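You operate a simulated robot arm through the tools that you are given. There is no shell and no other tool. Be economical: measure what you need, move in short steps, check, and stop when the job is done.

Carry out the task below with a simulated two-armed robot. There is one attempt and no reset: what you move stays moved.

Task
On the floor of the packing tray, fold the cream cloth in half, so that its two long edges meet.
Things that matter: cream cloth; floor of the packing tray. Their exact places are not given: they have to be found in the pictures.

Only the result counts: the job must be done as asked and must still hold three seconds after the hand-in. Knocking over, shifting, dropping, spilling or breaking anything else fails it. Flat cloth is picked up by pressing the open fingertips on it (5 to 10 N) and closing them slowly along it; thin cloth reads only 2 to 8 mm in the jaws.

Robot
Two 7-joint arms with two-finger grippers on one trunk, on a base that drives. Base frame: it is fixed to the floor where the robot stands at the start and does not move with it; the origin is under the middle of the robot, x ahead of it, y to its left, z up; the surface under the hand at the start is at about z = 0.8. Units: m, rad, N and s.
The left shoulder is at the start at [0.024, 0.215, 1.081], the right one opposite. With the tool pointing down near the work surface each hand reaches from about 0.2 to 0.76 m from the robot's upright axis, wherever it stands, measured 20 degrees to its own side. Places, roughly: floor of the packing tray [0.5, 0, 0.8]. Payload 2.2 kg a hand.
Tool frame (each hand has its own): the origin (TCP) lies between the finger pads and is the grasp point; the fingertips stand 0.019 m ahead of it; z points along the fingers, y is the line along which they close. The gripper opens to 0.116 m. The gripper's body begins 0.07 m behind the TCP.
Orientation is that of the tool frame in the base frame, as a unit quaternion [x, y, z, w]. With the fingers straight down and closing along the base's y, the tool's x points along the base's -x, its y along +y and its z along -z.

Tools
- The arms move only by the tool move_arm. It takes "left_deltas", "right_deltas" or both (then of equal length, played together; a hand with none holds still); each is a list of rows, each an object (a shift or turn left out is 0, a gripper value left out holds the last) with "xyz": the shift along the tool's x, y, z in m, a list of three; "turn": the turn, a rotation vector about the tool's x, y, z in rad, a list of three; "fingers": the gripper command, from -1 (fully open) to 1 (shut), values between in proportion. In form: [{"xyz": [tx, ty, tz], "turn": [wx, wy, wz], "fingers": fingers}, ...]. A call has 1 to 20 rows; each row shifts and turns the commanded pose from where the row before left it, along the tool's axes as they then stand. A row lasts 0.2 s, in which the tool goes at most 0.05 m and 0.15 rad; a call with a longer step from one row to the next is refused whole, and so is a gripper value outside its range. A pose out of reach is approached as far as the arm can. The call stops where the force on the tool passes 40 N (or 10 N more than at its start, if that is more) or the arm is blocked; 0.2 s more then pass. Each finger halts on what it meets, pressing with about 34 N; the grip force reading is that of the motor and also rises with nothing between the fingers. The clock runs only during rows and for 0.2 s after the last one: add rows that do not move to give the fingers time. The reply holds the time, the measured pose of the TCP, the force on the tool along the base axes, the opening and the grip force, in the units named above and with some noise, with the torque about the TCP (base axes, N m) and any sound that the robot's microphone picked up.
- Cameras (640 x 400 px; columns grow to the right, rows downward): "scene" is now at [0.1233, -0.0215, 1.2445]; the picture's right is [-0.24, -0.97, 0.00], its down [-0.61, 0.15, -0.77] and it looks along [0.75, -0.19, -0.63] (base axes); focal length 251 px, centre (320, 200). "left" rides on the left gripper at [0.069, 0.015, -0.097] in its tool frame; the picture's right is [-0.21, 0.98, 0.00], its down [-0.76, -0.17, -0.63] and it looks along [-0.62, -0.14, 0.77] (tool axes); focal length 251 px, centre (320, 200). "right" rides on the right gripper at [0.069, -0.015, -0.097] in its tool frame; the picture's right is [0.21, 0.98, 0.00], its down [-0.76, 0.17, -0.63] and it looks along [-0.62, 0.14, 0.77] (tool axes); focal length 251 px, centre (320, 200).
- grab_frame(camera): a new picture of that camera. The clock stands still meanwhile.
- lift_body(by): slides the trunk up (or, below 0, down) by that many m; the arms and the scene camera ride with it, the base frame stays. It gives what a move gives, with no picture.
- steer(legs): drives the robot by 1 to 6 legs, each [ahead, left, turn to the left] in m, m and rad, along the robot's own axes; the way and the turn of a leg run together, so that a leg with both is an arc; at most 1.5 m and 3.142 rad a leg. The arms and the cameras ride along, it lands a little off, and it stops where it bumps. It gives what a move gives.
- pan_tilt(pan, tilt): turns the head with the scene camera to pan (to the left, within 1.396 rad either way) and tilt (down, from -0.506 to 1.204), counted from straight ahead of the robot. It gives what a move gives.
- pixel_to_xyz(camera, pixels): for up to 12 pixels [column, row] of the newest picture of that camera ("zoom" is the newest enlarged one), the place [x, y, z] in the base frame of the surface seen there, good to about 0.002 m. The clock stands still meanwhile.
- enlarge(camera, box): a new picture of the part [left, top, right, bottom] of that camera's present view, enlarged. The clock stands still meanwhile.
- close_job(): hands the job in; it is judged then, once.

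Go step by step. Measure first, check grasps and placings, and put right what went wrong. The budget is 80 turns and 58 pictures, counting those below and the enlarged ones. Unless the task says otherwise, let go and move clear before handing in, and close with one line.

The tools are called after ">>>" by a JSON object that holds its "fn" and its "kwargs". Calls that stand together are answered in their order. move_arm: Moves the arms, as the interface text tells. Its arguments: {"type":"object","properties":{"left_deltas":{"type":"array"},"right_deltas":{"type":"array"}},"required":[]} The other tools are called the same way: lift_body (by) slides the trunk up or down; steer (legs) drives the base; pan_tilt (pan, tilt) turns the head that bears the scene camera; grab_frame (camera) takes a picture; pixel_to_xyz (camera, pixels) gives the place of the surface under pixels of a picture; enlarge (camera, box) takes an enlarged picture of a part of a camera's view; close_job () hands the job in.

At the start:

```text
time: 0.0
left_position: [0.464, 0.0997, 1.0312]
left_orientation: [-0.001, 1.0, 0.0, -0.001]
left_wrist_force: [-0.7, 0.0, -0.2]
left_ft_torque: [-0.01, 0.01, 0.01]
left_gripper_width: 0.1159
left_grasp_force: 0.2
right_position: [0.397, -0.2589, 0.9581]
right_orientation: [0.0, 1.0, 0.0, 0.0]
right_wrist_force: [0.1, 0.3, 0.0]
right_ft_torque: [0.03, 0.02, 0.0]
right_gripper_width: 0.1161
right_grasp_force: 0.1
trunk travel left (down, up): [-0.225, 0.265]
robot x, y, heading: [0.0048, -0.0001, -0.003]
head pan, tilt: [-0.246, 0.684]
```

scene: 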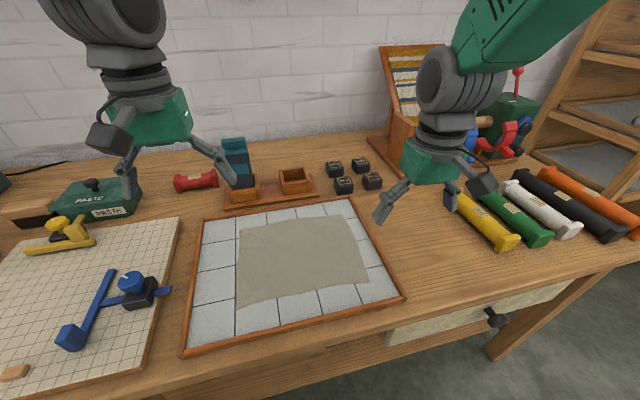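
right: 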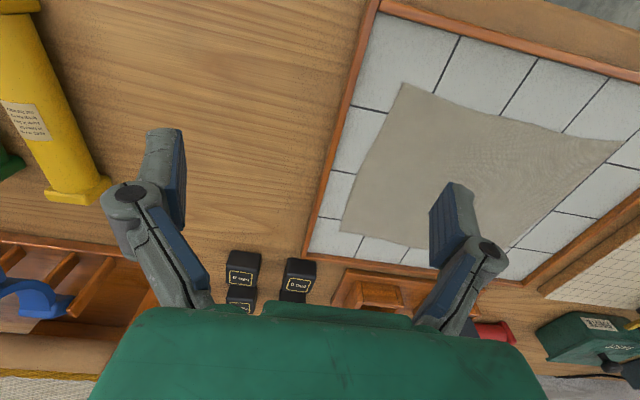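
left: 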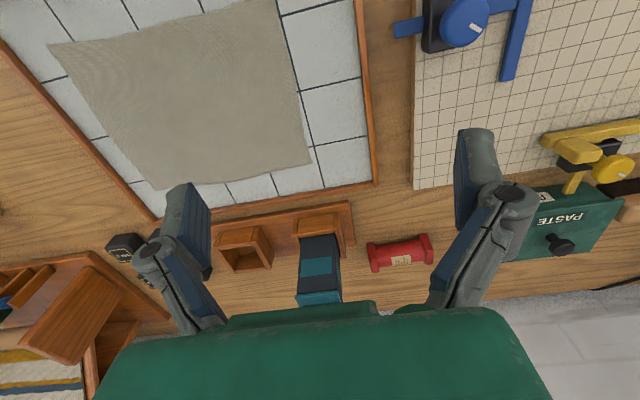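

The cloth shows in the scene picture with corners near (238,229), (341,214), (369,281) and (235,308), inside the tray. I will measure these points first.

>>> {"fn": "pixel_to_xyz", "kwargs": {"camera": "scene", "pixels": [[239, 230], [340, 215], [367, 280], [236, 306], [300, 255], [203, 222], [350, 201], [402, 297], [186, 352], [215, 300], [290, 215], [237, 265]]}}

>>> {"fn": "enlarge", "kwargs": {"camera": "scene", "box": [170, 180, 420, 360]}}

```text
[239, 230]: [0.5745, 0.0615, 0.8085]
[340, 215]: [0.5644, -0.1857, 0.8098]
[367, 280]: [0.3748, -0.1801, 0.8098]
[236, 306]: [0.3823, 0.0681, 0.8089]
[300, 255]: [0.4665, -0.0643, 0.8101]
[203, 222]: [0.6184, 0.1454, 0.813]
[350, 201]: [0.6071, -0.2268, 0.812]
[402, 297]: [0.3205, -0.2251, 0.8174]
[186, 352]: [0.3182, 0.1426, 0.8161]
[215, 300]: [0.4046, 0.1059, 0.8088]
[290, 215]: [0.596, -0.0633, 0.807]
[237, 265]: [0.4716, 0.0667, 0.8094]
```

```text
2.22 times, centred on (295, 270) of scene
```

zoom: 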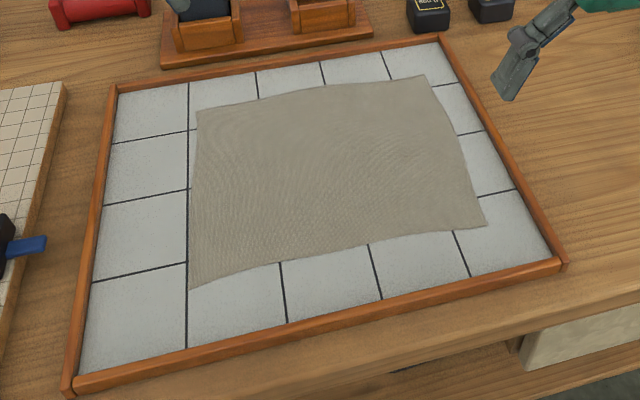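

The cloth lies at x 0.375–0.575, y −0.185–0.068, so its long edges run along y. I plan to bring the far long edge back onto the near one with both hands, and first I check the obstacles behind the far edge.

>>> {"fn": "pixel_to_xyz", "kwargs": {"camera": "scene", "pixels": [[228, 205], [315, 188], [235, 140], [237, 165], [244, 186], [295, 171], [344, 180], [372, 176], [290, 222], [265, 225], [320, 217], [300, 296]]}}

>>> {"fn": "move_arm", "kwargs": {"left_deltas": [{"turn": [0, 0, 0.1428]}, {"turn": [0, 0, 0.1428]}, {"turn": [0, 0, 0.1428]}, {"turn": [0, 0, 0.1428]}, {"turn": [0, 0, 0.1428]}, {"turn": [0, 0, 0.1428]}, {"turn": [0, 0, 0.1428]}, {"turn": [0, 0, 0.1428]}, {"turn": [0, 0, 0.1428]}, {"turn": [0, 0, 0.1428]}, {"turn": [0, 0, 0.1428]}, {"fingers": -0.3}], "right_deltas": [{"turn": [0, 0, -0.1428]}, {"turn": [0, 0, -0.1428]}, {"turn": [0, 0, -0.1428]}, {"turn": [0, 0, -0.1428]}, {"turn": [0, 0, -0.1428]}, {"turn": [0, 0, -0.1428]}, {"turn": [0, 0, -0.1428]}, {"turn": [0, 0, -0.1428]}, {"turn": [0, 0, -0.1428]}, {"turn": [0, 0, -0.1428]}, {"turn": [0, 0, -0.1428]}, {"fingers": -0.3}]}}

```text
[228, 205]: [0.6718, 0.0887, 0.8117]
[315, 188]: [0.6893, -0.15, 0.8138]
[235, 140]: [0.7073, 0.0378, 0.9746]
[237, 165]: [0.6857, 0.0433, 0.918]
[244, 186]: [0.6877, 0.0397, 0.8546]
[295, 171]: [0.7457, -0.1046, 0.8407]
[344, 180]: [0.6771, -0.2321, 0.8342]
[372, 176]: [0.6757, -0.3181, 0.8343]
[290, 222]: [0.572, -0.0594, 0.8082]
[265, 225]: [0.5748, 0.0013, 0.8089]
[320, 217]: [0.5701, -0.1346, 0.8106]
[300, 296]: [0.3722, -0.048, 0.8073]
```

```text
time: 2.6
left_position: [0.461, 0.0981, 1.0328]
left_orientation: [0.707, 0.707, 0.001, 0.0]
left_wrist_force: [-0.1, -0.1, -0.4]
left_ft_torque: [0.0, 0.03, -0.01]
left_gripper_width: 0.0756
left_grasp_force: 0.1
right_position: [0.3951, -0.2579, 0.9575]
right_orientation: [0.708, -0.706, 0.0, -0.001]
right_wrist_force: [-0.3, 0.0, 0.3]
right_ft_torque: [0.01, -0.02, -0.01]
right_gripper_width: 0.0752
right_grasp_force: 0.0
trunk travel left (down, up): [-0.225, 0.265]
robot x, y, heading: [0.0021, 0.0006, -0.006]
head pan, tilt: [-0.246, 0.684]
```

The far edge is at about x 0.572, and the blue block at x 0.685 leaves room. I set the jaws to about 40 mm and bring both hands above the far corners.

>>> {"fn": "move_arm", "kwargs": {"left_deltas": [{"xyz": [-0.0106, 0.0176, 0.0366], "fingers": 0.3}, {"xyz": [-0.0106, 0.0176, 0.0366]}, {"xyz": [-0.0106, 0.0176, 0.0366]}, {"xyz": [-0.0106, 0.0176, 0.0366]}, {"xyz": [-0.0106, 0.0176, 0.0326]}, {}], "right_deltas": [{"xyz": [-0.0186, -0.0292, 0.0205], "fingers": 0.3}, {"xyz": [-0.0186, -0.0292, 0.0205]}, {"xyz": [-0.0186, -0.0292, 0.0205]}, {"xyz": [-0.0186, -0.0292, 0.0205]}, {"xyz": [-0.0186, -0.0292, 0.0205]}, {}]}}

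>>> {"fn": "grab_frame", "kwargs": {"camera": "left"}}

>>> {"fn": "grab_frame", "kwargs": {"camera": "right"}}

>>> {"fn": "grab_frame", "kwargs": {"camera": "scene"}}

```text
time: 4.0
left_position: [0.5461, 0.0514, 0.8534]
left_orientation: [0.707, 0.707, 0.001, 0.001]
left_wrist_force: [-0.5, 0.5, 0.7]
left_ft_torque: [0.03, -0.03, 0.0]
left_gripper_width: 0.0404
left_grasp_force: 0.0
right_position: [0.5414, -0.1664, 0.8531]
right_orientation: [-0.706, 0.708, -0.001, 0.003]
right_wrist_force: [-0.3, 0.6, 0.4]
right_ft_torque: [0.02, -0.02, -0.03]
right_gripper_width: 0.0406
right_grasp_force: 0.0
trunk travel left (down, up): [-0.225, 0.265]
robot x, y, heading: [-0.0012, -0.0036, -0.002]
head pan, tilt: [-0.246, 0.684]
```

```text
53 pictures are left
```

left: 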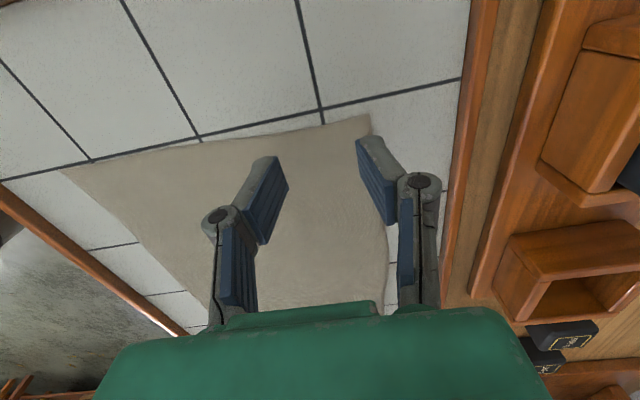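

```text
52 pictures are left
```

right: 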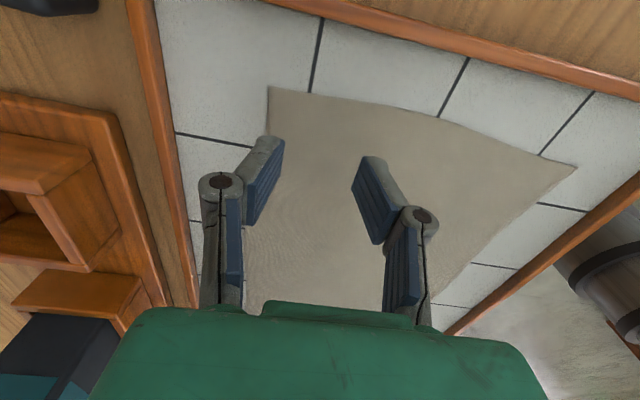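

```text
51 pictures are left
```

scene: 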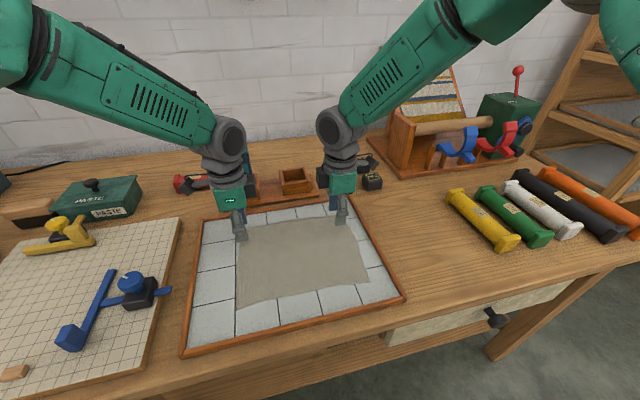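

Both hands stand over the far corners: the cloth corner shows at (368,116) in the left picture and (269,88) in the right one. I measure them before going down.

>>> {"fn": "pixel_to_xyz", "kwargs": {"camera": "left", "pixels": [[366, 118], [387, 240], [300, 132], [335, 180]]}}

>>> {"fn": "pixel_to_xyz", "kwargs": {"camera": "right", "pixels": [[271, 91], [268, 115], [245, 265], [320, 160]]}}

```text
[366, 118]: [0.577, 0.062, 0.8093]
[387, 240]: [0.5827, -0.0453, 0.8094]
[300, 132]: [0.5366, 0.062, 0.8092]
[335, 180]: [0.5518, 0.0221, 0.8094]
```

```text
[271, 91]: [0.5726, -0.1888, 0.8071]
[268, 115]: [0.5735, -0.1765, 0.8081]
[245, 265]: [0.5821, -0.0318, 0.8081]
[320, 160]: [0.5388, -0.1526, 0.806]
```

The edge is at x≈0.577 on the left and ≈0.571 on the right. I nudge the hands 5 mm outward and lower them almost to contact.

>>> {"fn": "move_arm", "kwargs": {"left_deltas": [{"xyz": [-0.005, 0.006, 0.01]}, {"xyz": [0, 0, 0.01]}, {"xyz": [0, 0, 0.005]}, {}], "right_deltas": [{"xyz": [0.002, -0.005, 0.01]}, {"xyz": [0, 0, 0.01]}, {"xyz": [0, 0, 0.005]}, {}]}}

```text
time: 5.0
left_position: [0.5545, 0.0437, 0.8285]
left_orientation: [0.707, 0.707, 0.002, 0.001]
left_wrist_force: [0.8, -0.1, 8.5]
left_ft_torque: [0.01, 0.02, 0.02]
left_gripper_width: 0.0383
left_grasp_force: 0.0
right_position: [0.5443, -0.1678, 0.8302]
right_orientation: [0.707, -0.707, 0.001, -0.002]
right_wrist_force: [-0.5, 0.8, -1.3]
right_ft_torque: [0.02, 0.0, -0.01]
right_gripper_width: 0.0405
right_grasp_force: 0.1
trunk travel left (down, up): [-0.225, 0.265]
robot x, y, heading: [-0.0019, 0.0024, 0.0]
head pan, tilt: [-0.246, 0.684]
```

The left hand already presses with 8.5 N and the right is about to touch. I lower the right a little more.

>>> {"fn": "move_arm", "kwargs": {"right_deltas": [{"xyz": [0, 0, 0.002]}, {"xyz": [0, 0, 0.001]}, {}]}}

```text
time: 5.8
left_position: [0.5543, 0.0419, 0.8272]
left_orientation: [0.707, 0.707, 0.001, 0.002]
left_wrist_force: [0.2, 0.0, 6.9]
left_ft_torque: [0.01, 0.07, 0.0]
left_gripper_width: 0.042
left_grasp_force: 0.0
right_position: [0.5457, -0.1657, 0.8286]
right_orientation: [-0.707, 0.707, 0.0, 0.003]
right_wrist_force: [-0.4, -0.1, 10.0]
right_ft_torque: [-0.08, -0.01, 0.02]
right_gripper_width: 0.0401
right_grasp_force: 0.1
trunk travel left (down, up): [-0.225, 0.265]
robot x, y, heading: [-0.0001, 0.0026, 0.008]
head pan, tilt: [-0.246, 0.684]
```

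Left presses with 7 N and right with 10 N, so both are in range. I close the fingers slowly along the cloth.

>>> {"fn": "move_arm", "kwargs": {"left_deltas": [{"fingers": 0.36}, {"fingers": 0.42}, {"fingers": 0.48}, {"fingers": 0.54}, {"fingers": 0.6}, {"fingers": 0.66}, {"fingers": 0.72}, {"fingers": 0.78}, {"fingers": 0.84}, {"fingers": 0.9}, {"fingers": 0.95}, {"fingers": 1}, {}, {}], "right_deltas": [{"fingers": 0.36}, {"fingers": 0.42}, {"fingers": 0.48}, {"fingers": 0.54}, {"fingers": 0.6}, {"fingers": 0.66}, {"fingers": 0.72}, {"fingers": 0.78}, {"fingers": 0.84}, {"fingers": 0.9}, {"fingers": 0.95}, {"fingers": 1}, {}, {}]}}

>>> {"fn": "grab_frame", "kwargs": {"camera": "left"}}

>>> {"fn": "grab_frame", "kwargs": {"camera": "right"}}

```text
time: 8.8
left_position: [0.5547, 0.0423, 0.8279]
left_orientation: [0.707, 0.707, 0.002, 0.002]
left_wrist_force: [0.0, -2.1, 9.4]
left_ft_torque: [0.0, 0.14, 0.02]
left_gripper_width: 0.0036
left_grasp_force: 31.7
right_position: [0.5452, -0.1683, 0.8283]
right_orientation: [0.707, -0.707, 0.001, -0.002]
right_wrist_force: [1.5, 1.4, 3.5]
right_ft_torque: [-0.03, 0.05, -0.02]
right_gripper_width: 0.0041
right_grasp_force: 38.3
trunk travel left (down, up): [-0.225, 0.265]
robot x, y, heading: [-0.0006, -0.0014, -0.001]
head pan, tilt: [-0.246, 0.684]
```

```text
50 pictures are left
```

left: 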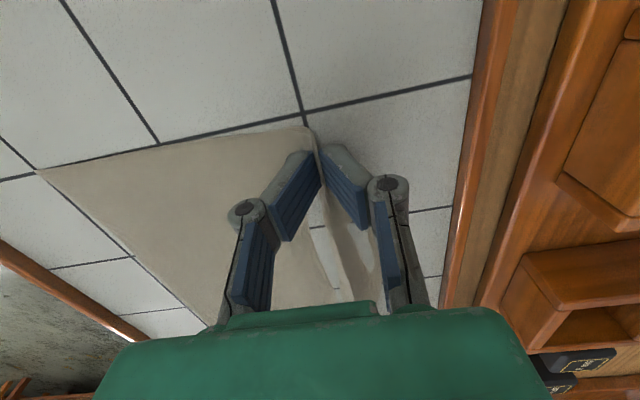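

```text
49 pictures are left
```

right: 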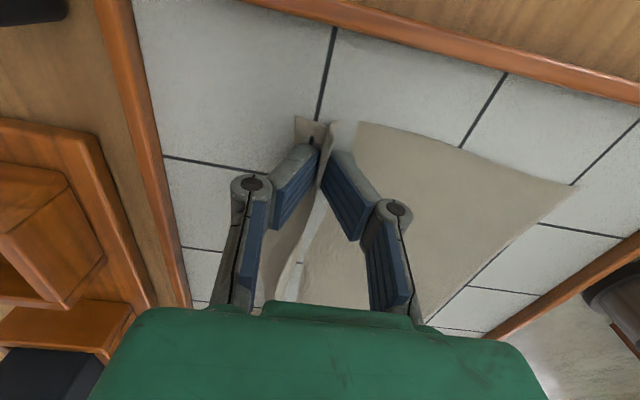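

Both jaws hold cloth (3.6 and 4.1 mm at 32–38 N). I lift and start rolling both hands over, so that the pinched edge turns with the fold.

>>> {"fn": "move_arm", "kwargs": {"left_deltas": [{"xyz": [0, -0.006, -0.014], "turn": [-0.15, 0, 0]}, {"xyz": [0, -0.0094, -0.0115], "turn": [-0.15, 0, 0]}, {"xyz": [0, -0.0113, -0.0108], "turn": [-0.15, 0, 0]}, {"xyz": [0, -0.01, -0.0115], "turn": [-0.15, 0, 0]}, {}], "right_deltas": [{"xyz": [0, 0.006, -0.014], "turn": [0.15, 0, 0]}, {"xyz": [0, 0.0094, -0.0115], "turn": [0.15, 0, 0]}, {"xyz": [0, 0.0113, -0.0108], "turn": [0.15, 0, 0]}, {"xyz": [0, 0.01, -0.0115], "turn": [0.15, 0, 0]}, {}]}}

>>> {"fn": "grab_frame", "kwargs": {"camera": "scene"}}

>>> {"fn": "grab_frame", "kwargs": {"camera": "right"}}

```text
time: 10.0
left_position: [0.523, 0.0556, 0.8784]
left_orientation: [0.648, 0.703, 0.191, 0.223]
left_wrist_force: [-0.4, 0.2, -0.3]
left_ft_torque: [0.02, -0.1, 0.02]
left_gripper_width: 0.003
left_grasp_force: 28.9
right_position: [0.507, -0.1777, 0.87]
right_orientation: [-0.653, 0.697, -0.194, 0.224]
right_wrist_force: [0.8, -0.3, 0.8]
right_ft_torque: [0.01, 0.0, -0.01]
right_gripper_width: 0.0025
right_grasp_force: 30.0
trunk travel left (down, up): [-0.225, 0.265]
robot x, y, heading: [-0.0011, -0.0033, 0.002]
head pan, tilt: [-0.246, 0.684]
```

```text
48 pictures are left
```

scene: 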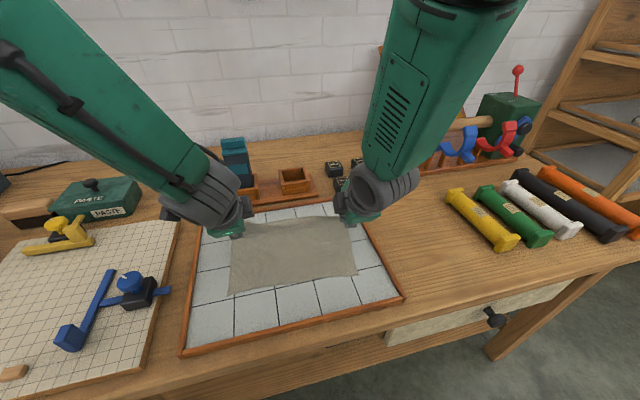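

```text
47 pictures are left
```

right: 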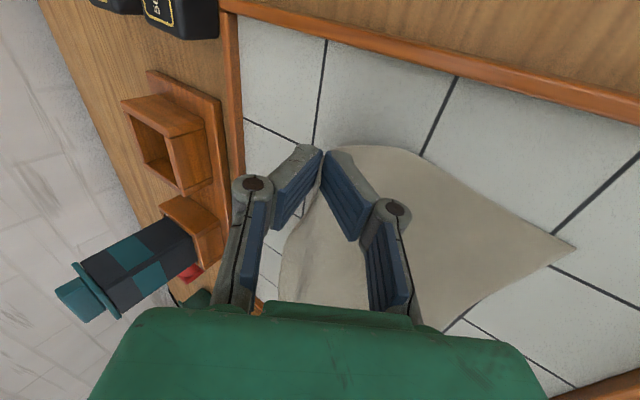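

The cloth is lifted at both corners, but its near edge moved: its corners are now near (229,293) and (357,274). I measure it.

>>> {"fn": "pixel_to_xyz", "kwargs": {"camera": "scene", "pixels": [[231, 292], [355, 273], [290, 283], [234, 245], [346, 230], [290, 218], [260, 218], [320, 217], [290, 240], [290, 260]]}}

>>> {"fn": "enlarge", "kwargs": {"camera": "scene", "box": [200, 170, 400, 310]}}

>>> {"fn": "grab_frame", "kwargs": {"camera": "left"}}

```text
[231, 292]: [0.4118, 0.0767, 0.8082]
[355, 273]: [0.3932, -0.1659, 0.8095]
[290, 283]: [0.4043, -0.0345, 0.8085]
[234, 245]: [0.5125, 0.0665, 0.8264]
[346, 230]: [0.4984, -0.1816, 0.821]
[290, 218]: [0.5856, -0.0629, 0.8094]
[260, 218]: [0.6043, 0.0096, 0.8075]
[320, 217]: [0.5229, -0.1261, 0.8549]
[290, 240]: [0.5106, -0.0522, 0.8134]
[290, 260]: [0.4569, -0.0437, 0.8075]
```

```text
2.86 times, centred on (300, 240) of scene
```

zoom: 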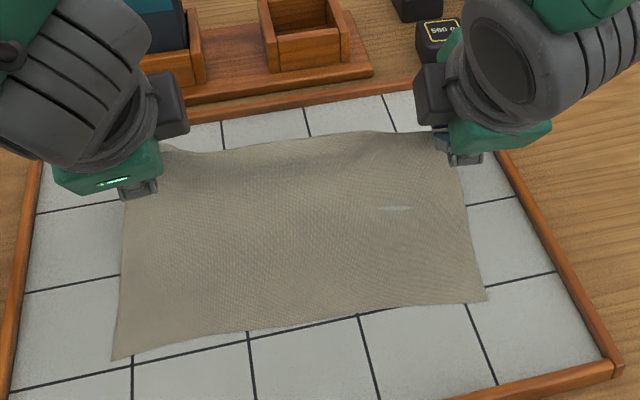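

```text
45 pictures are left
```

left: 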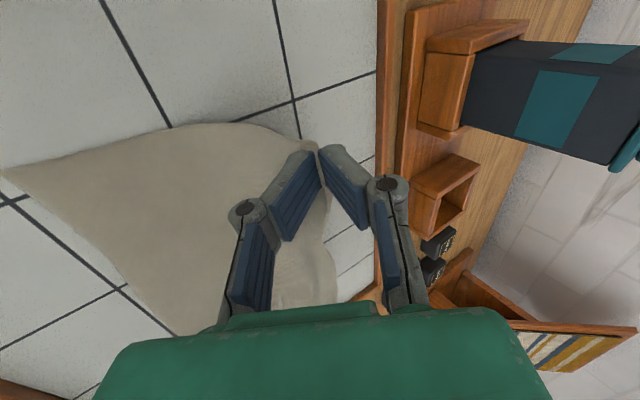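

Both corners are well pinched with hardly any tail showing, but the cloth slid about 2 cm away (near edge now x≈0.39–0.41), which does no harm. I carry the edge back low over the cloth while rolling the hands further.

>>> {"fn": "move_arm", "kwargs": {"left_deltas": [{"xyz": [0, -0.0095, -0.0083], "turn": [-0.12, 0, 0]}, {"xyz": [0, -0.0084, -0.0093], "turn": [-0.12, 0, 0]}, {"xyz": [0, -0.0072, -0.0103], "turn": [-0.12, 0, 0]}, {"xyz": [0, -0.006, -0.0111], "turn": [-0.12, 0, 0]}, {"xyz": [0, -0.0059, -0.011]}, {"xyz": [0, -0.0059, -0.011]}, {}, {}], "right_deltas": [{"xyz": [0, 0.0095, -0.0083], "turn": [0.12, 0, 0]}, {"xyz": [0, 0.0084, -0.0093], "turn": [0.12, 0, 0]}, {"xyz": [0, 0.0072, -0.0103], "turn": [0.12, 0, 0]}, {"xyz": [0, 0.006, -0.0111], "turn": [0.12, 0, 0]}, {"xyz": [0, 0.0059, -0.011]}, {"xyz": [0, 0.0059, -0.011]}, {}, {}]}}

>>> {"fn": "grab_frame", "kwargs": {"camera": "scene"}}

>>> {"fn": "grab_frame", "kwargs": {"camera": "right"}}

>>> {"fn": "grab_frame", "kwargs": {"camera": "left"}}

```text
time: 11.8
left_position: [0.4498, 0.0569, 0.8826]
left_orientation: [0.578, 0.636, 0.355, 0.367]
left_wrist_force: [2.3, -0.7, 0.5]
left_ft_torque: [-0.03, -0.14, 0.04]
left_gripper_width: 0.0018
left_grasp_force: 27.2
right_position: [0.4331, -0.1781, 0.8753]
right_orientation: [-0.577, 0.636, -0.356, 0.37]
right_wrist_force: [0.8, -0.4, 0.4]
right_ft_torque: [0.02, 0.05, -0.02]
right_gripper_width: 0.0031
right_grasp_force: 32.0
trunk travel left (down, up): [-0.225, 0.265]
robot x, y, heading: [-0.0005, 0.001, 0.003]
head pan, tilt: [-0.246, 0.684]
```

```text
44 pictures are left
```

scene: 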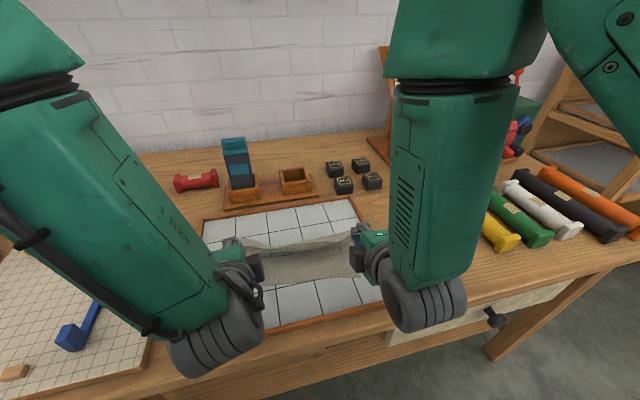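

```text
43 pictures are left
```

right: 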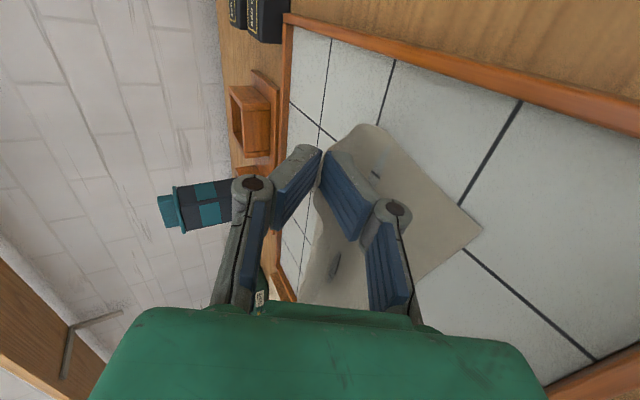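

```text
42 pictures are left
```

left: 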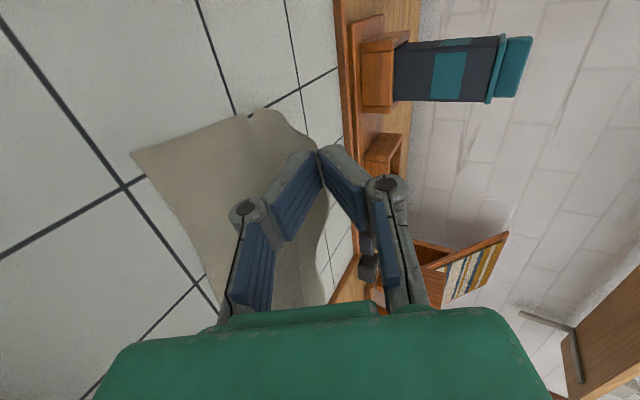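

Still held in both jaws. I measure the near edge (left picture (134,156), right picture (479,230)) and how high the wrists are above the bench.

>>> {"fn": "pixel_to_xyz", "kwargs": {"camera": "left", "pixels": [[136, 156], [175, 230], [205, 280], [255, 112], [315, 150], [325, 190], [326, 250]]}}

>>> {"fn": "pixel_to_xyz", "kwargs": {"camera": "right", "pixels": [[477, 230], [440, 260], [380, 127], [316, 190], [310, 240], [325, 150]]}}

>>> {"fn": "pixel_to_xyz", "kwargs": {"camera": "scene", "pixels": [[215, 330], [200, 365], [420, 300], [425, 325], [300, 282], [300, 250], [300, 235], [280, 240]]}}

```text
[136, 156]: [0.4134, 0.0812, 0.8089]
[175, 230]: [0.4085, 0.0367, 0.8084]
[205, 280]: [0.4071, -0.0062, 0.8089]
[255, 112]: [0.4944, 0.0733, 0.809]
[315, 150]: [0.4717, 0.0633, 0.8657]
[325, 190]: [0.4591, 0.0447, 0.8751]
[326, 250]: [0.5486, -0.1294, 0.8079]
```

```text
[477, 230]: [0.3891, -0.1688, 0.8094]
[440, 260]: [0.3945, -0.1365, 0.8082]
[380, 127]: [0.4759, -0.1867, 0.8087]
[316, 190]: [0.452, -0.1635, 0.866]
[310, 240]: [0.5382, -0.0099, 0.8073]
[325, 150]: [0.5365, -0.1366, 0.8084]
```

```text
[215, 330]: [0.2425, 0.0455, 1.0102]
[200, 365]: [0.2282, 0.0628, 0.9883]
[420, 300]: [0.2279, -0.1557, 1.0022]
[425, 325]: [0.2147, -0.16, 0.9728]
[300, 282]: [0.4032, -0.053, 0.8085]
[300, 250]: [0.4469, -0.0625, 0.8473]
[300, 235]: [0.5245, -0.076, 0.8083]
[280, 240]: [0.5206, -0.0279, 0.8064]
```

Everything is clear of the bench. I look closer at where the carried edge is relative to the near edge.

>>> {"fn": "enlarge", "kwargs": {"camera": "scene", "box": [210, 200, 410, 325]}}

>>> {"fn": "enlarge", "kwargs": {"camera": "left", "box": [200, 80, 400, 320]}}

```text
3.20 times, centred on (310, 262) of scene
```

zoom: 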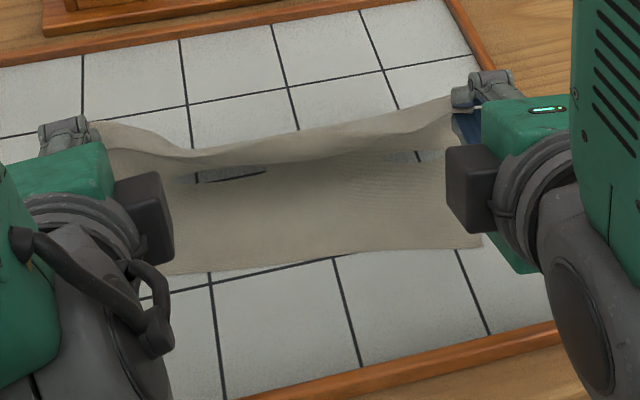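

```text
1.67 times, centred on (300, 200) of left
```

zoom: 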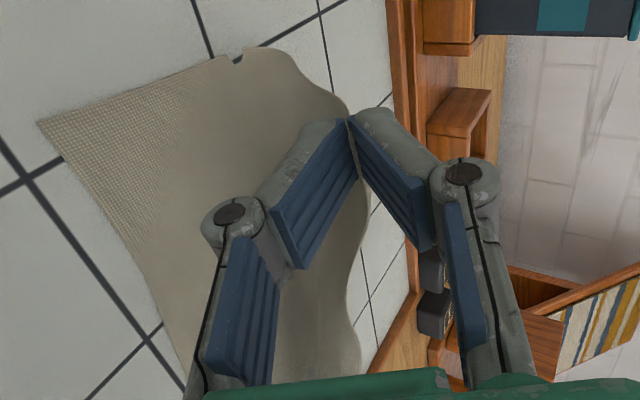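

The fold forms cleanly: the free edge runs straight between the jaws as the silhouette. I now bring it over the near edge (x≈0.412 left, 0.39 right) and lower it, easing the tilt a little for clearance over the rim.

>>> {"fn": "move_arm", "kwargs": {"left_deltas": [{"xyz": [0, -0.0131, -0.0031], "turn": [0.085, 0, 0]}, {"xyz": [0, -0.0133, -0.002], "turn": [0.085, 0, 0]}, {"xyz": [0, -0.0134, -0.0008]}, {"xyz": [0, -0.0134, -0.0008]}, {}], "right_deltas": [{"xyz": [-0.0036, 0.0121, -0.0043], "turn": [-0.085, 0, 0]}, {"xyz": [-0.0036, 0.0124, -0.0033], "turn": [-0.085, 0, 0]}, {"xyz": [-0.0036, 0.0126, -0.0022]}, {"xyz": [-0.0036, 0.0126, -0.0022]}, {}]}}

>>> {"fn": "grab_frame", "kwargs": {"camera": "scene"}}

>>> {"fn": "grab_frame", "kwargs": {"camera": "left"}}

>>> {"fn": "grab_frame", "kwargs": {"camera": "right"}}

```text
time: 13.0
left_position: [0.4074, 0.0471, 0.8395]
left_orientation: [0.617, 0.652, 0.306, 0.317]
left_wrist_force: [-1.0, 0.0, -0.1]
left_ft_torque: [0.0, 0.01, -0.01]
left_gripper_width: 0.0042
left_grasp_force: 33.3
right_position: [0.4015, -0.1544, 0.8418]
right_orientation: [-0.607, 0.661, -0.302, 0.323]
right_wrist_force: [-0.3, 0.2, -0.4]
right_ft_torque: [0.01, -0.01, -0.04]
right_gripper_width: 0.0029
right_grasp_force: 32.3
right hand out of reach, approached as far as the arm can: row 3
trunk travel left (down, up): [-0.225, 0.265]
robot x, y, heading: [0.0001, -0.0001, 0.001]
head pan, tilt: [-0.246, 0.684]
```

```text
39 pictures are left
```

scene: 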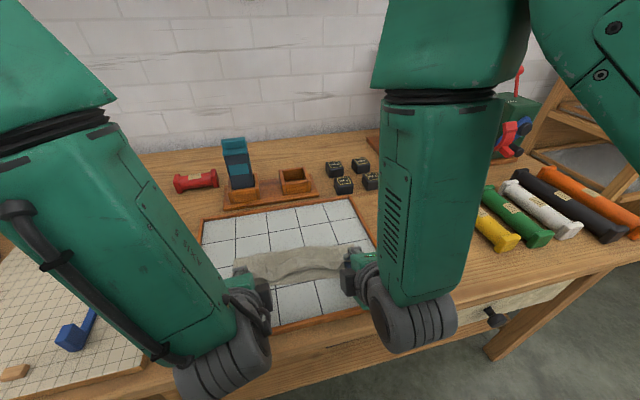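

```text
38 pictures are left
```

left: 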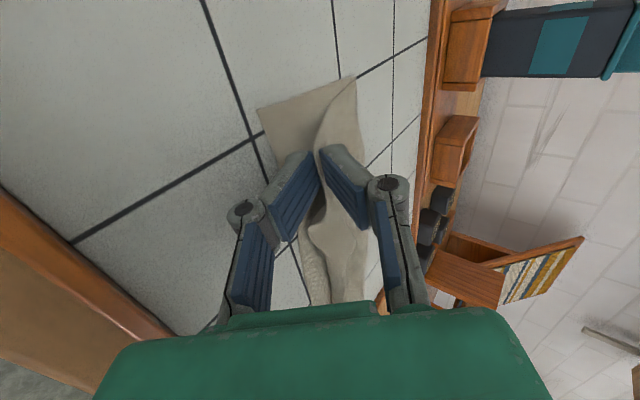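

```text
37 pictures are left
```

right: 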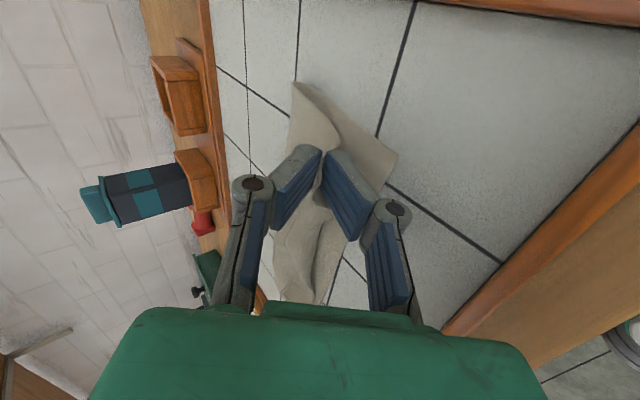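

Both edges are now close together and the right arm is near its inner reach limit. I measure the bottom and top corners (left picture (259,110), right picture (394,155)).

>>> {"fn": "pixel_to_xyz", "kwargs": {"camera": "left", "pixels": [[260, 110], [285, 153], [304, 240], [316, 290], [353, 82], [322, 140], [320, 215], [345, 270], [372, 260]]}}

>>> {"fn": "pixel_to_xyz", "kwargs": {"camera": "right", "pixels": [[393, 157], [375, 180], [295, 87], [325, 145], [322, 210], [300, 295], [325, 290], [280, 270]]}}

>>> {"fn": "enlarge", "kwargs": {"camera": "left", "box": [220, 60, 420, 310]}}

>>> {"fn": "enlarge", "kwargs": {"camera": "scene", "box": [215, 220, 375, 320]}}

```text
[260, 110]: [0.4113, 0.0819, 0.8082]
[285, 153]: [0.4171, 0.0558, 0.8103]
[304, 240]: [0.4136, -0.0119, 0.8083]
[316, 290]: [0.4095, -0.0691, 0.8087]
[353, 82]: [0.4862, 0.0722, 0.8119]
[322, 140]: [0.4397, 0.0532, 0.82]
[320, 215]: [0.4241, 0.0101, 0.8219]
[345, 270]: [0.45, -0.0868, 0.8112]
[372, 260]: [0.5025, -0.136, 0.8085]
```

```text
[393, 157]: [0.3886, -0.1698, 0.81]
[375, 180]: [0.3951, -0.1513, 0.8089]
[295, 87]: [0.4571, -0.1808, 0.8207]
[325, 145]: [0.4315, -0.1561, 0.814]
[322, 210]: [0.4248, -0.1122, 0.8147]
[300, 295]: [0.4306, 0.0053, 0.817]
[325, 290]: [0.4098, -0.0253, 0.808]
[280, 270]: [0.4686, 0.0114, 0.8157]
```

```text
1.60 times, centred on (320, 185) of left
```

zoom: 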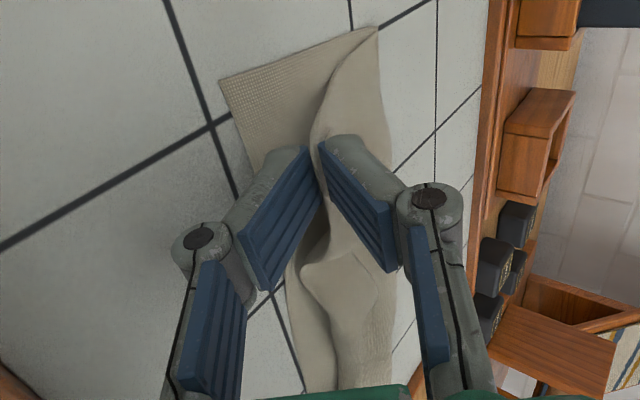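

```text
4.00 times, centred on (295, 270) of scene
```

zoom: 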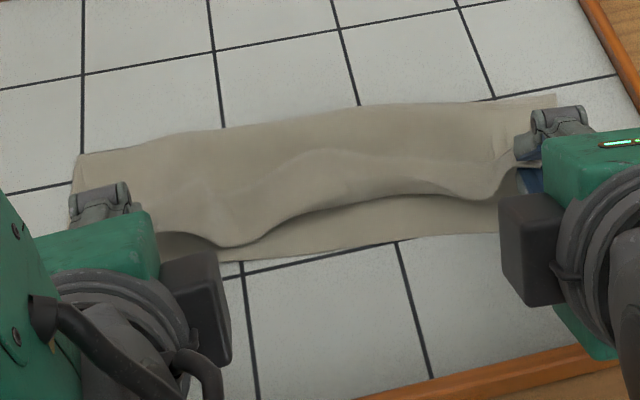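

The top layer lies 1–3 cm short of the near edge. Since the arm is at its inner limit, I back the base 2 cm, which carries both jaws towards the near edge.

>>> {"fn": "steer", "kwargs": {"legs": [[-0.02, 0, 0]]}}

>>> {"fn": "enlarge", "kwargs": {"camera": "scene", "box": [215, 220, 375, 320]}}

>>> {"fn": "enlarge", "kwargs": {"camera": "left", "box": [220, 60, 420, 310]}}

>>> {"fn": "enlarge", "kwargs": {"camera": "right", "box": [220, 60, 420, 310]}}

```text
time: 13.8
left_position: [0.389, 0.0493, 0.8362]
left_orientation: [0.618, 0.653, 0.305, 0.313]
left_wrist_force: [-0.3, 0.4, -0.1]
left_ft_torque: [0.0, -0.01, -0.02]
left_gripper_width: 0.0049
left_grasp_force: 37.6
right_position: [0.3808, -0.157, 0.8408]
right_orientation: [-0.607, 0.662, -0.301, 0.32]
right_wrist_force: [-0.2, 0.2, 0.7]
right_ft_torque: [0.0, 0.01, -0.04]
right_gripper_width: 0.0031
right_grasp_force: 32.2
trunk travel left (down, up): [-0.225, 0.265]
robot x, y, heading: [-0.0225, 0.0, -0.001]
head pan, tilt: [-0.246, 0.684]
```

```text
4.00 times, centred on (295, 270) of scene
```

zoom: 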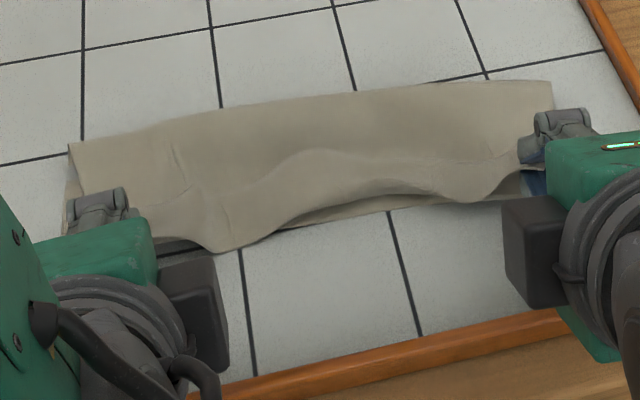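

```text
1.60 times, centred on (320, 185) of left
```

zoom: 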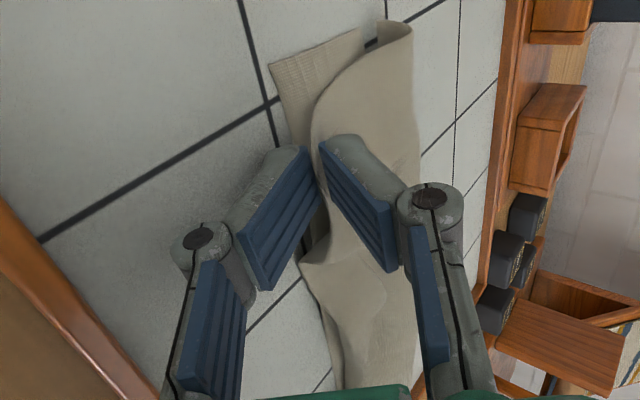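

```text
1.60 times, centred on (320, 185) of right
```

zoom: 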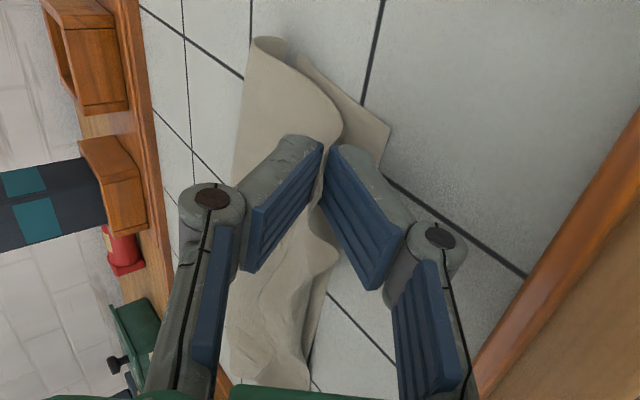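

The edges nearly meet, with slack scalloping between the hands. I spread the hands about 1.5 cm to tighten the edge and then open the jaws slightly to let it down.

>>> {"fn": "move_arm", "kwargs": {"left_deltas": [{"xyz": [0.006, 0, 0]}, {"xyz": [0.005, 0, 0]}, {}], "right_deltas": [{"xyz": [0.004, 0, 0]}, {"xyz": [0.004, 0, 0]}, {}]}}

>>> {"fn": "enlarge", "kwargs": {"camera": "scene", "box": [215, 220, 375, 320]}}

```text
time: 14.6
left_position: [0.3867, 0.0611, 0.8372]
left_orientation: [0.617, 0.653, 0.307, 0.314]
left_wrist_force: [-0.2, 0.4, 0.0]
left_ft_torque: [-0.01, 0.01, -0.02]
left_gripper_width: 0.0035
left_grasp_force: 29.2
right_position: [0.3804, -0.1567, 0.841]
right_orientation: [-0.605, 0.664, -0.3, 0.321]
right_wrist_force: [-0.3, -0.4, -0.5]
right_ft_torque: [0.02, 0.01, 0.01]
right_gripper_width: 0.0033
right_grasp_force: 31.9
right hand out of reach, approached as far as the arm can: row 1, 2
trunk travel left (down, up): [-0.225, 0.265]
robot x, y, heading: [-0.019, 0.0027, 0.004]
head pan, tilt: [-0.246, 0.684]
```

```text
4.00 times, centred on (295, 270) of scene
```

zoom: 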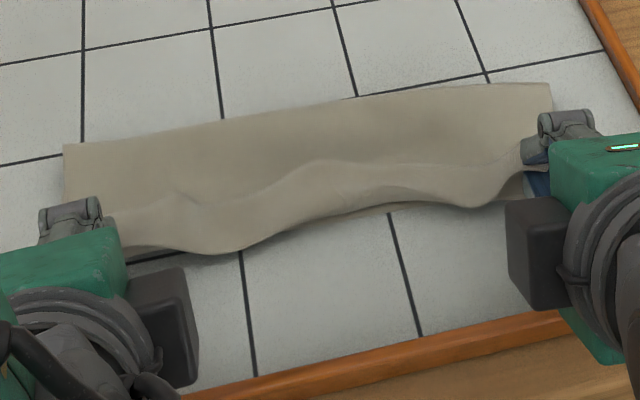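

The edge is straighter and lies over the near edge. I lower the trunk a few mm before releasing.

>>> {"fn": "lift_body", "kwargs": {"by": -0.007}}

>>> {"fn": "move_arm", "kwargs": {"left_deltas": [{"fingers": 0.92}, {"fingers": 0.86}, {"fingers": 0.8}, {"fingers": 0.75}, {}], "right_deltas": [{"fingers": 0.92}, {"fingers": 0.86}, {"fingers": 0.8}, {"fingers": 0.75}, {}]}}

>>> {"fn": "enlarge", "kwargs": {"camera": "left", "box": [220, 60, 420, 310]}}

>>> {"fn": "enlarge", "kwargs": {"camera": "right", "box": [220, 60, 420, 310]}}

```text
time: 15.2
left_position: [0.3867, 0.0607, 0.8295]
left_orientation: [0.617, 0.653, 0.307, 0.314]
left_wrist_force: [0.3, -0.5, 0.2]
left_ft_torque: [-0.02, 0.02, 0.03]
left_gripper_width: 0.0039
left_grasp_force: 32.0
right_position: [0.3786, -0.1571, 0.8359]
right_orientation: [-0.605, 0.664, -0.301, 0.321]
right_wrist_force: [0.6, 0.0, 0.3]
right_ft_torque: [-0.01, 0.0, -0.01]
right_gripper_width: 0.0028
right_grasp_force: 32.3
trunk travel left (down, up): [-0.218, 0.272]
robot x, y, heading: [-0.0188, 0.0017, 0.008]
head pan, tilt: [-0.246, 0.684]
```

```text
time: 16.4
left_position: [0.3873, 0.0617, 0.8301]
left_orientation: [0.617, 0.653, 0.307, 0.314]
left_wrist_force: [0.6, 0.5, 2.8]
left_ft_torque: [0.02, -0.02, -0.01]
left_gripper_width: 0.0149
left_grasp_force: 0.0
right_position: [0.3799, -0.1567, 0.8357]
right_orientation: [-0.604, 0.664, -0.3, 0.323]
right_wrist_force: [0.4, -1.1, -0.5]
right_ft_torque: [-0.01, -0.03, 0.03]
right_gripper_width: 0.0144
right_grasp_force: 0.2
trunk travel left (down, up): [-0.218, 0.272]
robot x, y, heading: [-0.0186, -0.0, -0.001]
head pan, tilt: [-0.246, 0.684]
```

```text
1.60 times, centred on (320, 185) of left
```

zoom: 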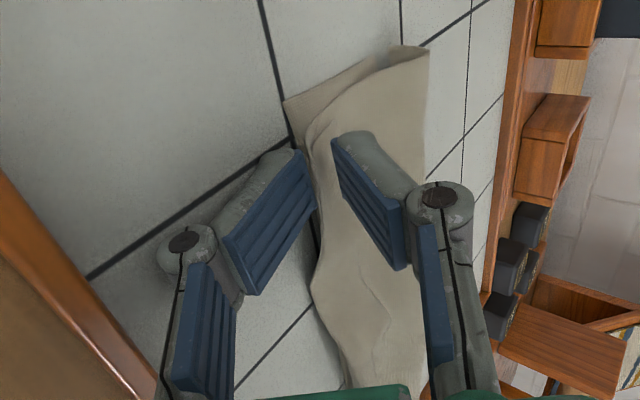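

```text
1.60 times, centred on (320, 185) of right
```

zoom: 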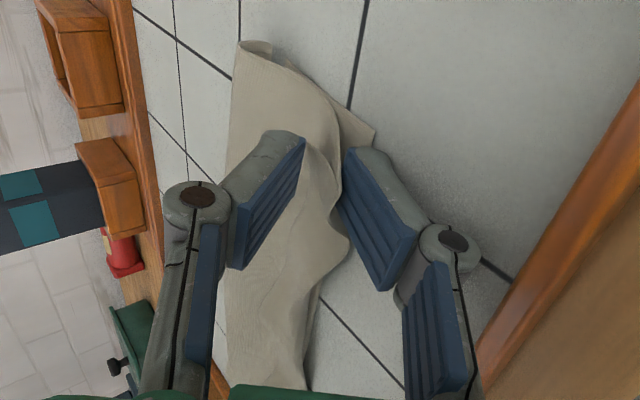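

Both jaws have let go (14–15 mm open). I back the base 4 cm to slide the fingers out from the edge, then raise the trunk.

>>> {"fn": "steer", "kwargs": {"legs": [[-0.04, 0, 0]]}}

>>> {"fn": "lift_body", "kwargs": {"by": 0.12}}

>>> {"fn": "enlarge", "kwargs": {"camera": "scene", "box": [200, 180, 440, 400]}}

>>> {"fn": "grab_frame", "kwargs": {"camera": "left"}}

>>> {"fn": "grab_frame", "kwargs": {"camera": "right"}}

```text
time: 17.6
left_position: [0.3456, 0.06, 0.8338]
left_orientation: [0.617, 0.65, 0.308, 0.319]
left_wrist_force: [-4.3, 1.8, 19.2]
left_ft_torque: [0.0, 0.51, -0.04]
left_gripper_width: 0.0153
left_grasp_force: 0.1
right_position: [0.3377, -0.1563, 0.8367]
right_orientation: [-0.603, 0.664, -0.301, 0.323]
right_wrist_force: [-0.9, 0.7, 5.3]
right_ft_torque: [0.0, 0.09, 0.0]
right_gripper_width: 0.0153
right_grasp_force: 0.0
trunk travel left (down, up): [-0.218, 0.272]
robot x, y, heading: [-0.0615, 0.0045, -0.001]
head pan, tilt: [-0.246, 0.684]
stopped in leg 1: the force on the tool passed its limit at 42 N (the readings are from after the stop); the commanded pose is now the measured one
```

```text
time: 19.1
left_position: [0.3455, 0.0603, 0.9506]
left_orientation: [0.618, 0.651, 0.307, 0.316]
left_wrist_force: [0.1, -0.6, 0.3]
left_ft_torque: [-0.01, 0.05, -0.01]
left_gripper_width: 0.0146
left_grasp_force: 0.0
right_position: [0.3393, -0.1575, 0.9554]
right_orientation: [-0.603, 0.665, -0.3, 0.322]
right_wrist_force: [0.4, -0.2, 0.2]
right_ft_torque: [0.0, -0.01, 0.01]
right_gripper_width: 0.0145
right_grasp_force: 0.1
trunk travel left (down, up): [-0.338, 0.152]
robot x, y, heading: [-0.0575, -0.0007, -0.001]
head pan, tilt: [-0.246, 0.684]
```

```text
1.82 times, centred on (320, 290) of scene
```

zoom: 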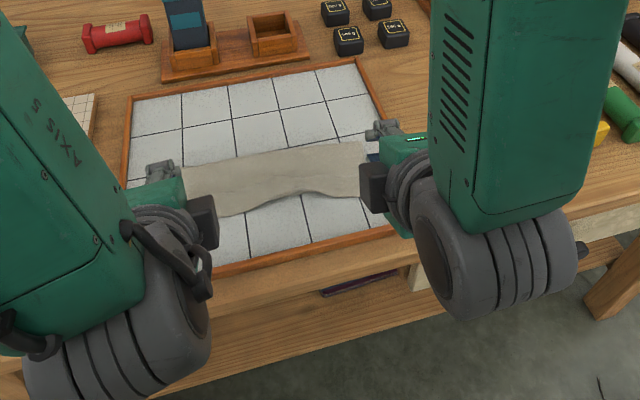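

```text
27 pictures are left
```

left: 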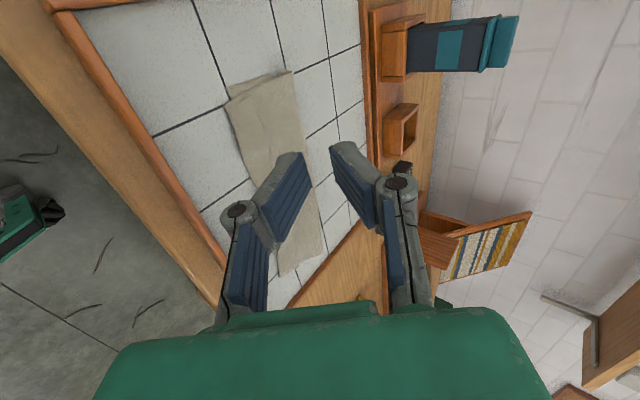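

```text
26 pictures are left
```

right: 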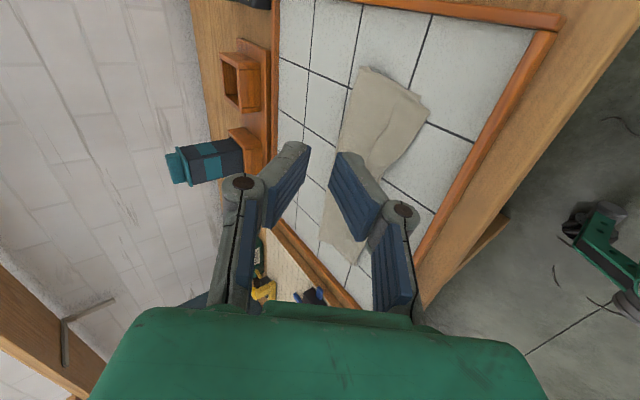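

The fold lies in the tray; a finger brushed something while backing out, so I will check the tray too. I back off to get a free view.

>>> {"fn": "steer", "kwargs": {"legs": [[-0.15, 0, 0]]}}

>>> {"fn": "move_arm", "kwargs": {"left_deltas": [{"xyz": [0.03, 0, 0], "turn": [0.15, 0, 0]}, {"xyz": [0.03, 0, 0], "turn": [0.15, 0, 0]}, {"xyz": [0.03, 0, 0], "turn": [0.15, 0, 0]}, {"xyz": [0.03, 0, 0], "turn": [0.15, 0, 0]}, {"turn": [0.15, 0, 0]}, {"turn": [0.15, 0, 0]}, {}], "right_deltas": [{"xyz": [0.03, 0, 0], "turn": [-0.15, 0, 0]}, {"xyz": [0.03, 0, 0], "turn": [-0.15, 0, 0]}, {"xyz": [0.03, 0, 0], "turn": [-0.15, 0, 0]}, {"xyz": [0.03, 0, 0], "turn": [-0.15, 0, 0]}, {"turn": [-0.15, 0, 0]}, {"turn": [-0.15, 0, 0]}, {}]}}

>>> {"fn": "grab_frame", "kwargs": {"camera": "scene"}}

```text
time: 20.4
left_position: [0.1941, 0.0621, 0.9517]
left_orientation: [0.617, 0.653, 0.307, 0.316]
left_wrist_force: [-0.5, -0.2, 0.5]
left_ft_torque: [0.0, -0.01, -0.03]
left_gripper_width: 0.0146
left_grasp_force: 0.0
right_position: [0.1872, -0.1556, 0.9558]
right_orientation: [-0.604, 0.664, -0.3, 0.323]
right_wrist_force: [0.9, -0.6, -0.2]
right_ft_torque: [0.0, -0.02, 0.03]
right_gripper_width: 0.0145
right_grasp_force: 0.1
trunk travel left (down, up): [-0.338, 0.152]
robot x, y, heading: [-0.2147, -0.0018, 0.004]
head pan, tilt: [-0.246, 0.684]
```

```text
time: 22.0
left_position: [0.1867, 0.1874, 0.9504]
left_orientation: [0.692, 0.721, -0.007, 0.02]
left_wrist_force: [-0.2, 0.6, 0.2]
left_ft_torque: [0.01, -0.02, 0.01]
left_gripper_width: 0.0144
left_grasp_force: 0.1
right_position: [0.1871, -0.2673, 0.9464]
right_orientation: [-0.684, 0.729, 0.015, 0.027]
right_wrist_force: [-1.1, 0.7, 0.1]
right_ft_torque: [0.01, -0.02, -0.04]
right_gripper_width: 0.0144
right_grasp_force: 0.1
right hand out of reach, approached as far as the arm can: row 1
trunk travel left (down, up): [-0.338, 0.152]
robot x, y, heading: [-0.2089, -0.0005, 0.003]
head pan, tilt: [-0.246, 0.684]
```

```text
25 pictures are left
```

scene: 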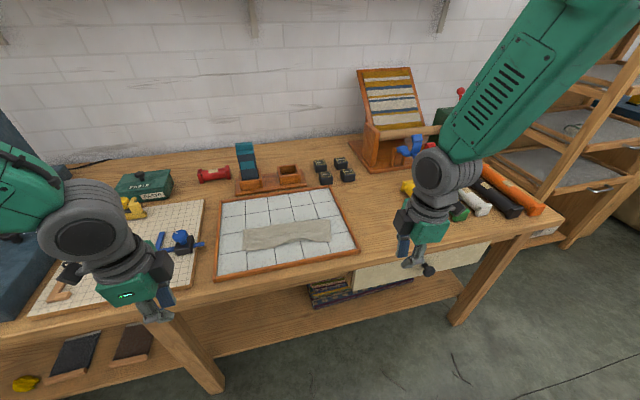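

>>> {"fn": "enlarge", "kwargs": {"camera": "scene", "box": [205, 180, 365, 290]}}

>>> {"fn": "pixel_to_xyz", "kwargs": {"camera": "scene", "pixels": [[220, 201], [334, 187], [359, 250], [216, 279]]}}

```text
3.64 times, centred on (285, 235) of scene
```

zoom: 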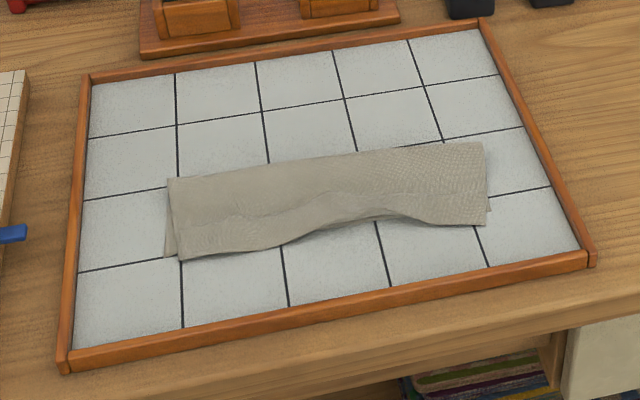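

```text
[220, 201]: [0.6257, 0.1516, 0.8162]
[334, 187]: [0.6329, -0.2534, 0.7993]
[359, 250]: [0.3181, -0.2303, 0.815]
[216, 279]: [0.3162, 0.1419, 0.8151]
```

The tray has not moved and the fold looks good, with only small differences along the edges. I measure the edges and heights in the zoomed picture.

>>> {"fn": "pixel_to_xyz", "kwargs": {"camera": "zoom", "pixels": [[168, 256], [183, 257], [240, 249], [300, 232], [340, 222], [390, 215], [430, 221], [484, 223], [170, 181], [330, 160], [482, 145], [330, 195]]}}

>>> {"fn": "enlarge", "kwargs": {"camera": "scene", "box": [240, 210, 340, 260]}}

```text
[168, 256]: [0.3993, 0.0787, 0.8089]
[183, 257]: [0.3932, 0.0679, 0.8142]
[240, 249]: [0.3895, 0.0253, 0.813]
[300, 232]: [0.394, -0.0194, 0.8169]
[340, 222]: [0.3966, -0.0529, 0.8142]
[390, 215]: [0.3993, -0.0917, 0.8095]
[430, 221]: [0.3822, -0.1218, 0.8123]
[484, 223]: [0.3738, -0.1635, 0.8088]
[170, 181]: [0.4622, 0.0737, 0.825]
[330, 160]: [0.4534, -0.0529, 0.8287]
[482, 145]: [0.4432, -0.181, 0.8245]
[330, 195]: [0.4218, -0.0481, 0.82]
```

```text
6.40 times, centred on (290, 235) of scene
```

zoom: 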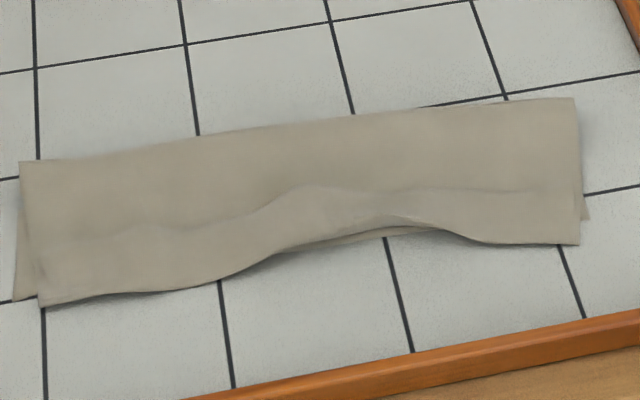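

The top edge overshoots slightly on the right: the bottom corner peeks out near (588,218) in the zoom. I measure how much.

>>> {"fn": "pixel_to_xyz", "kwargs": {"camera": "zoom", "pixels": [[587, 217], [577, 242], [582, 195], [500, 240], [450, 231], [400, 232], [340, 240], [290, 248], [222, 279], [40, 302], [16, 299], [24, 230]]}}

```text
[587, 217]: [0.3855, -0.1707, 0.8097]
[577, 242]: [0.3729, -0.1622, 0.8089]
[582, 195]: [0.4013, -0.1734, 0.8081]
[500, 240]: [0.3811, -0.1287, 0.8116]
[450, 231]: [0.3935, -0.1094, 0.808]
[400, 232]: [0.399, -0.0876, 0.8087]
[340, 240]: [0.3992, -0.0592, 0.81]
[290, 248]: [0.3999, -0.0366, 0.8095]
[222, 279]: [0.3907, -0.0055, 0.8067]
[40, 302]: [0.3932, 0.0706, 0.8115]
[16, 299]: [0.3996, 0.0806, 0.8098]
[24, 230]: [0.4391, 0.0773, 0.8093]
```

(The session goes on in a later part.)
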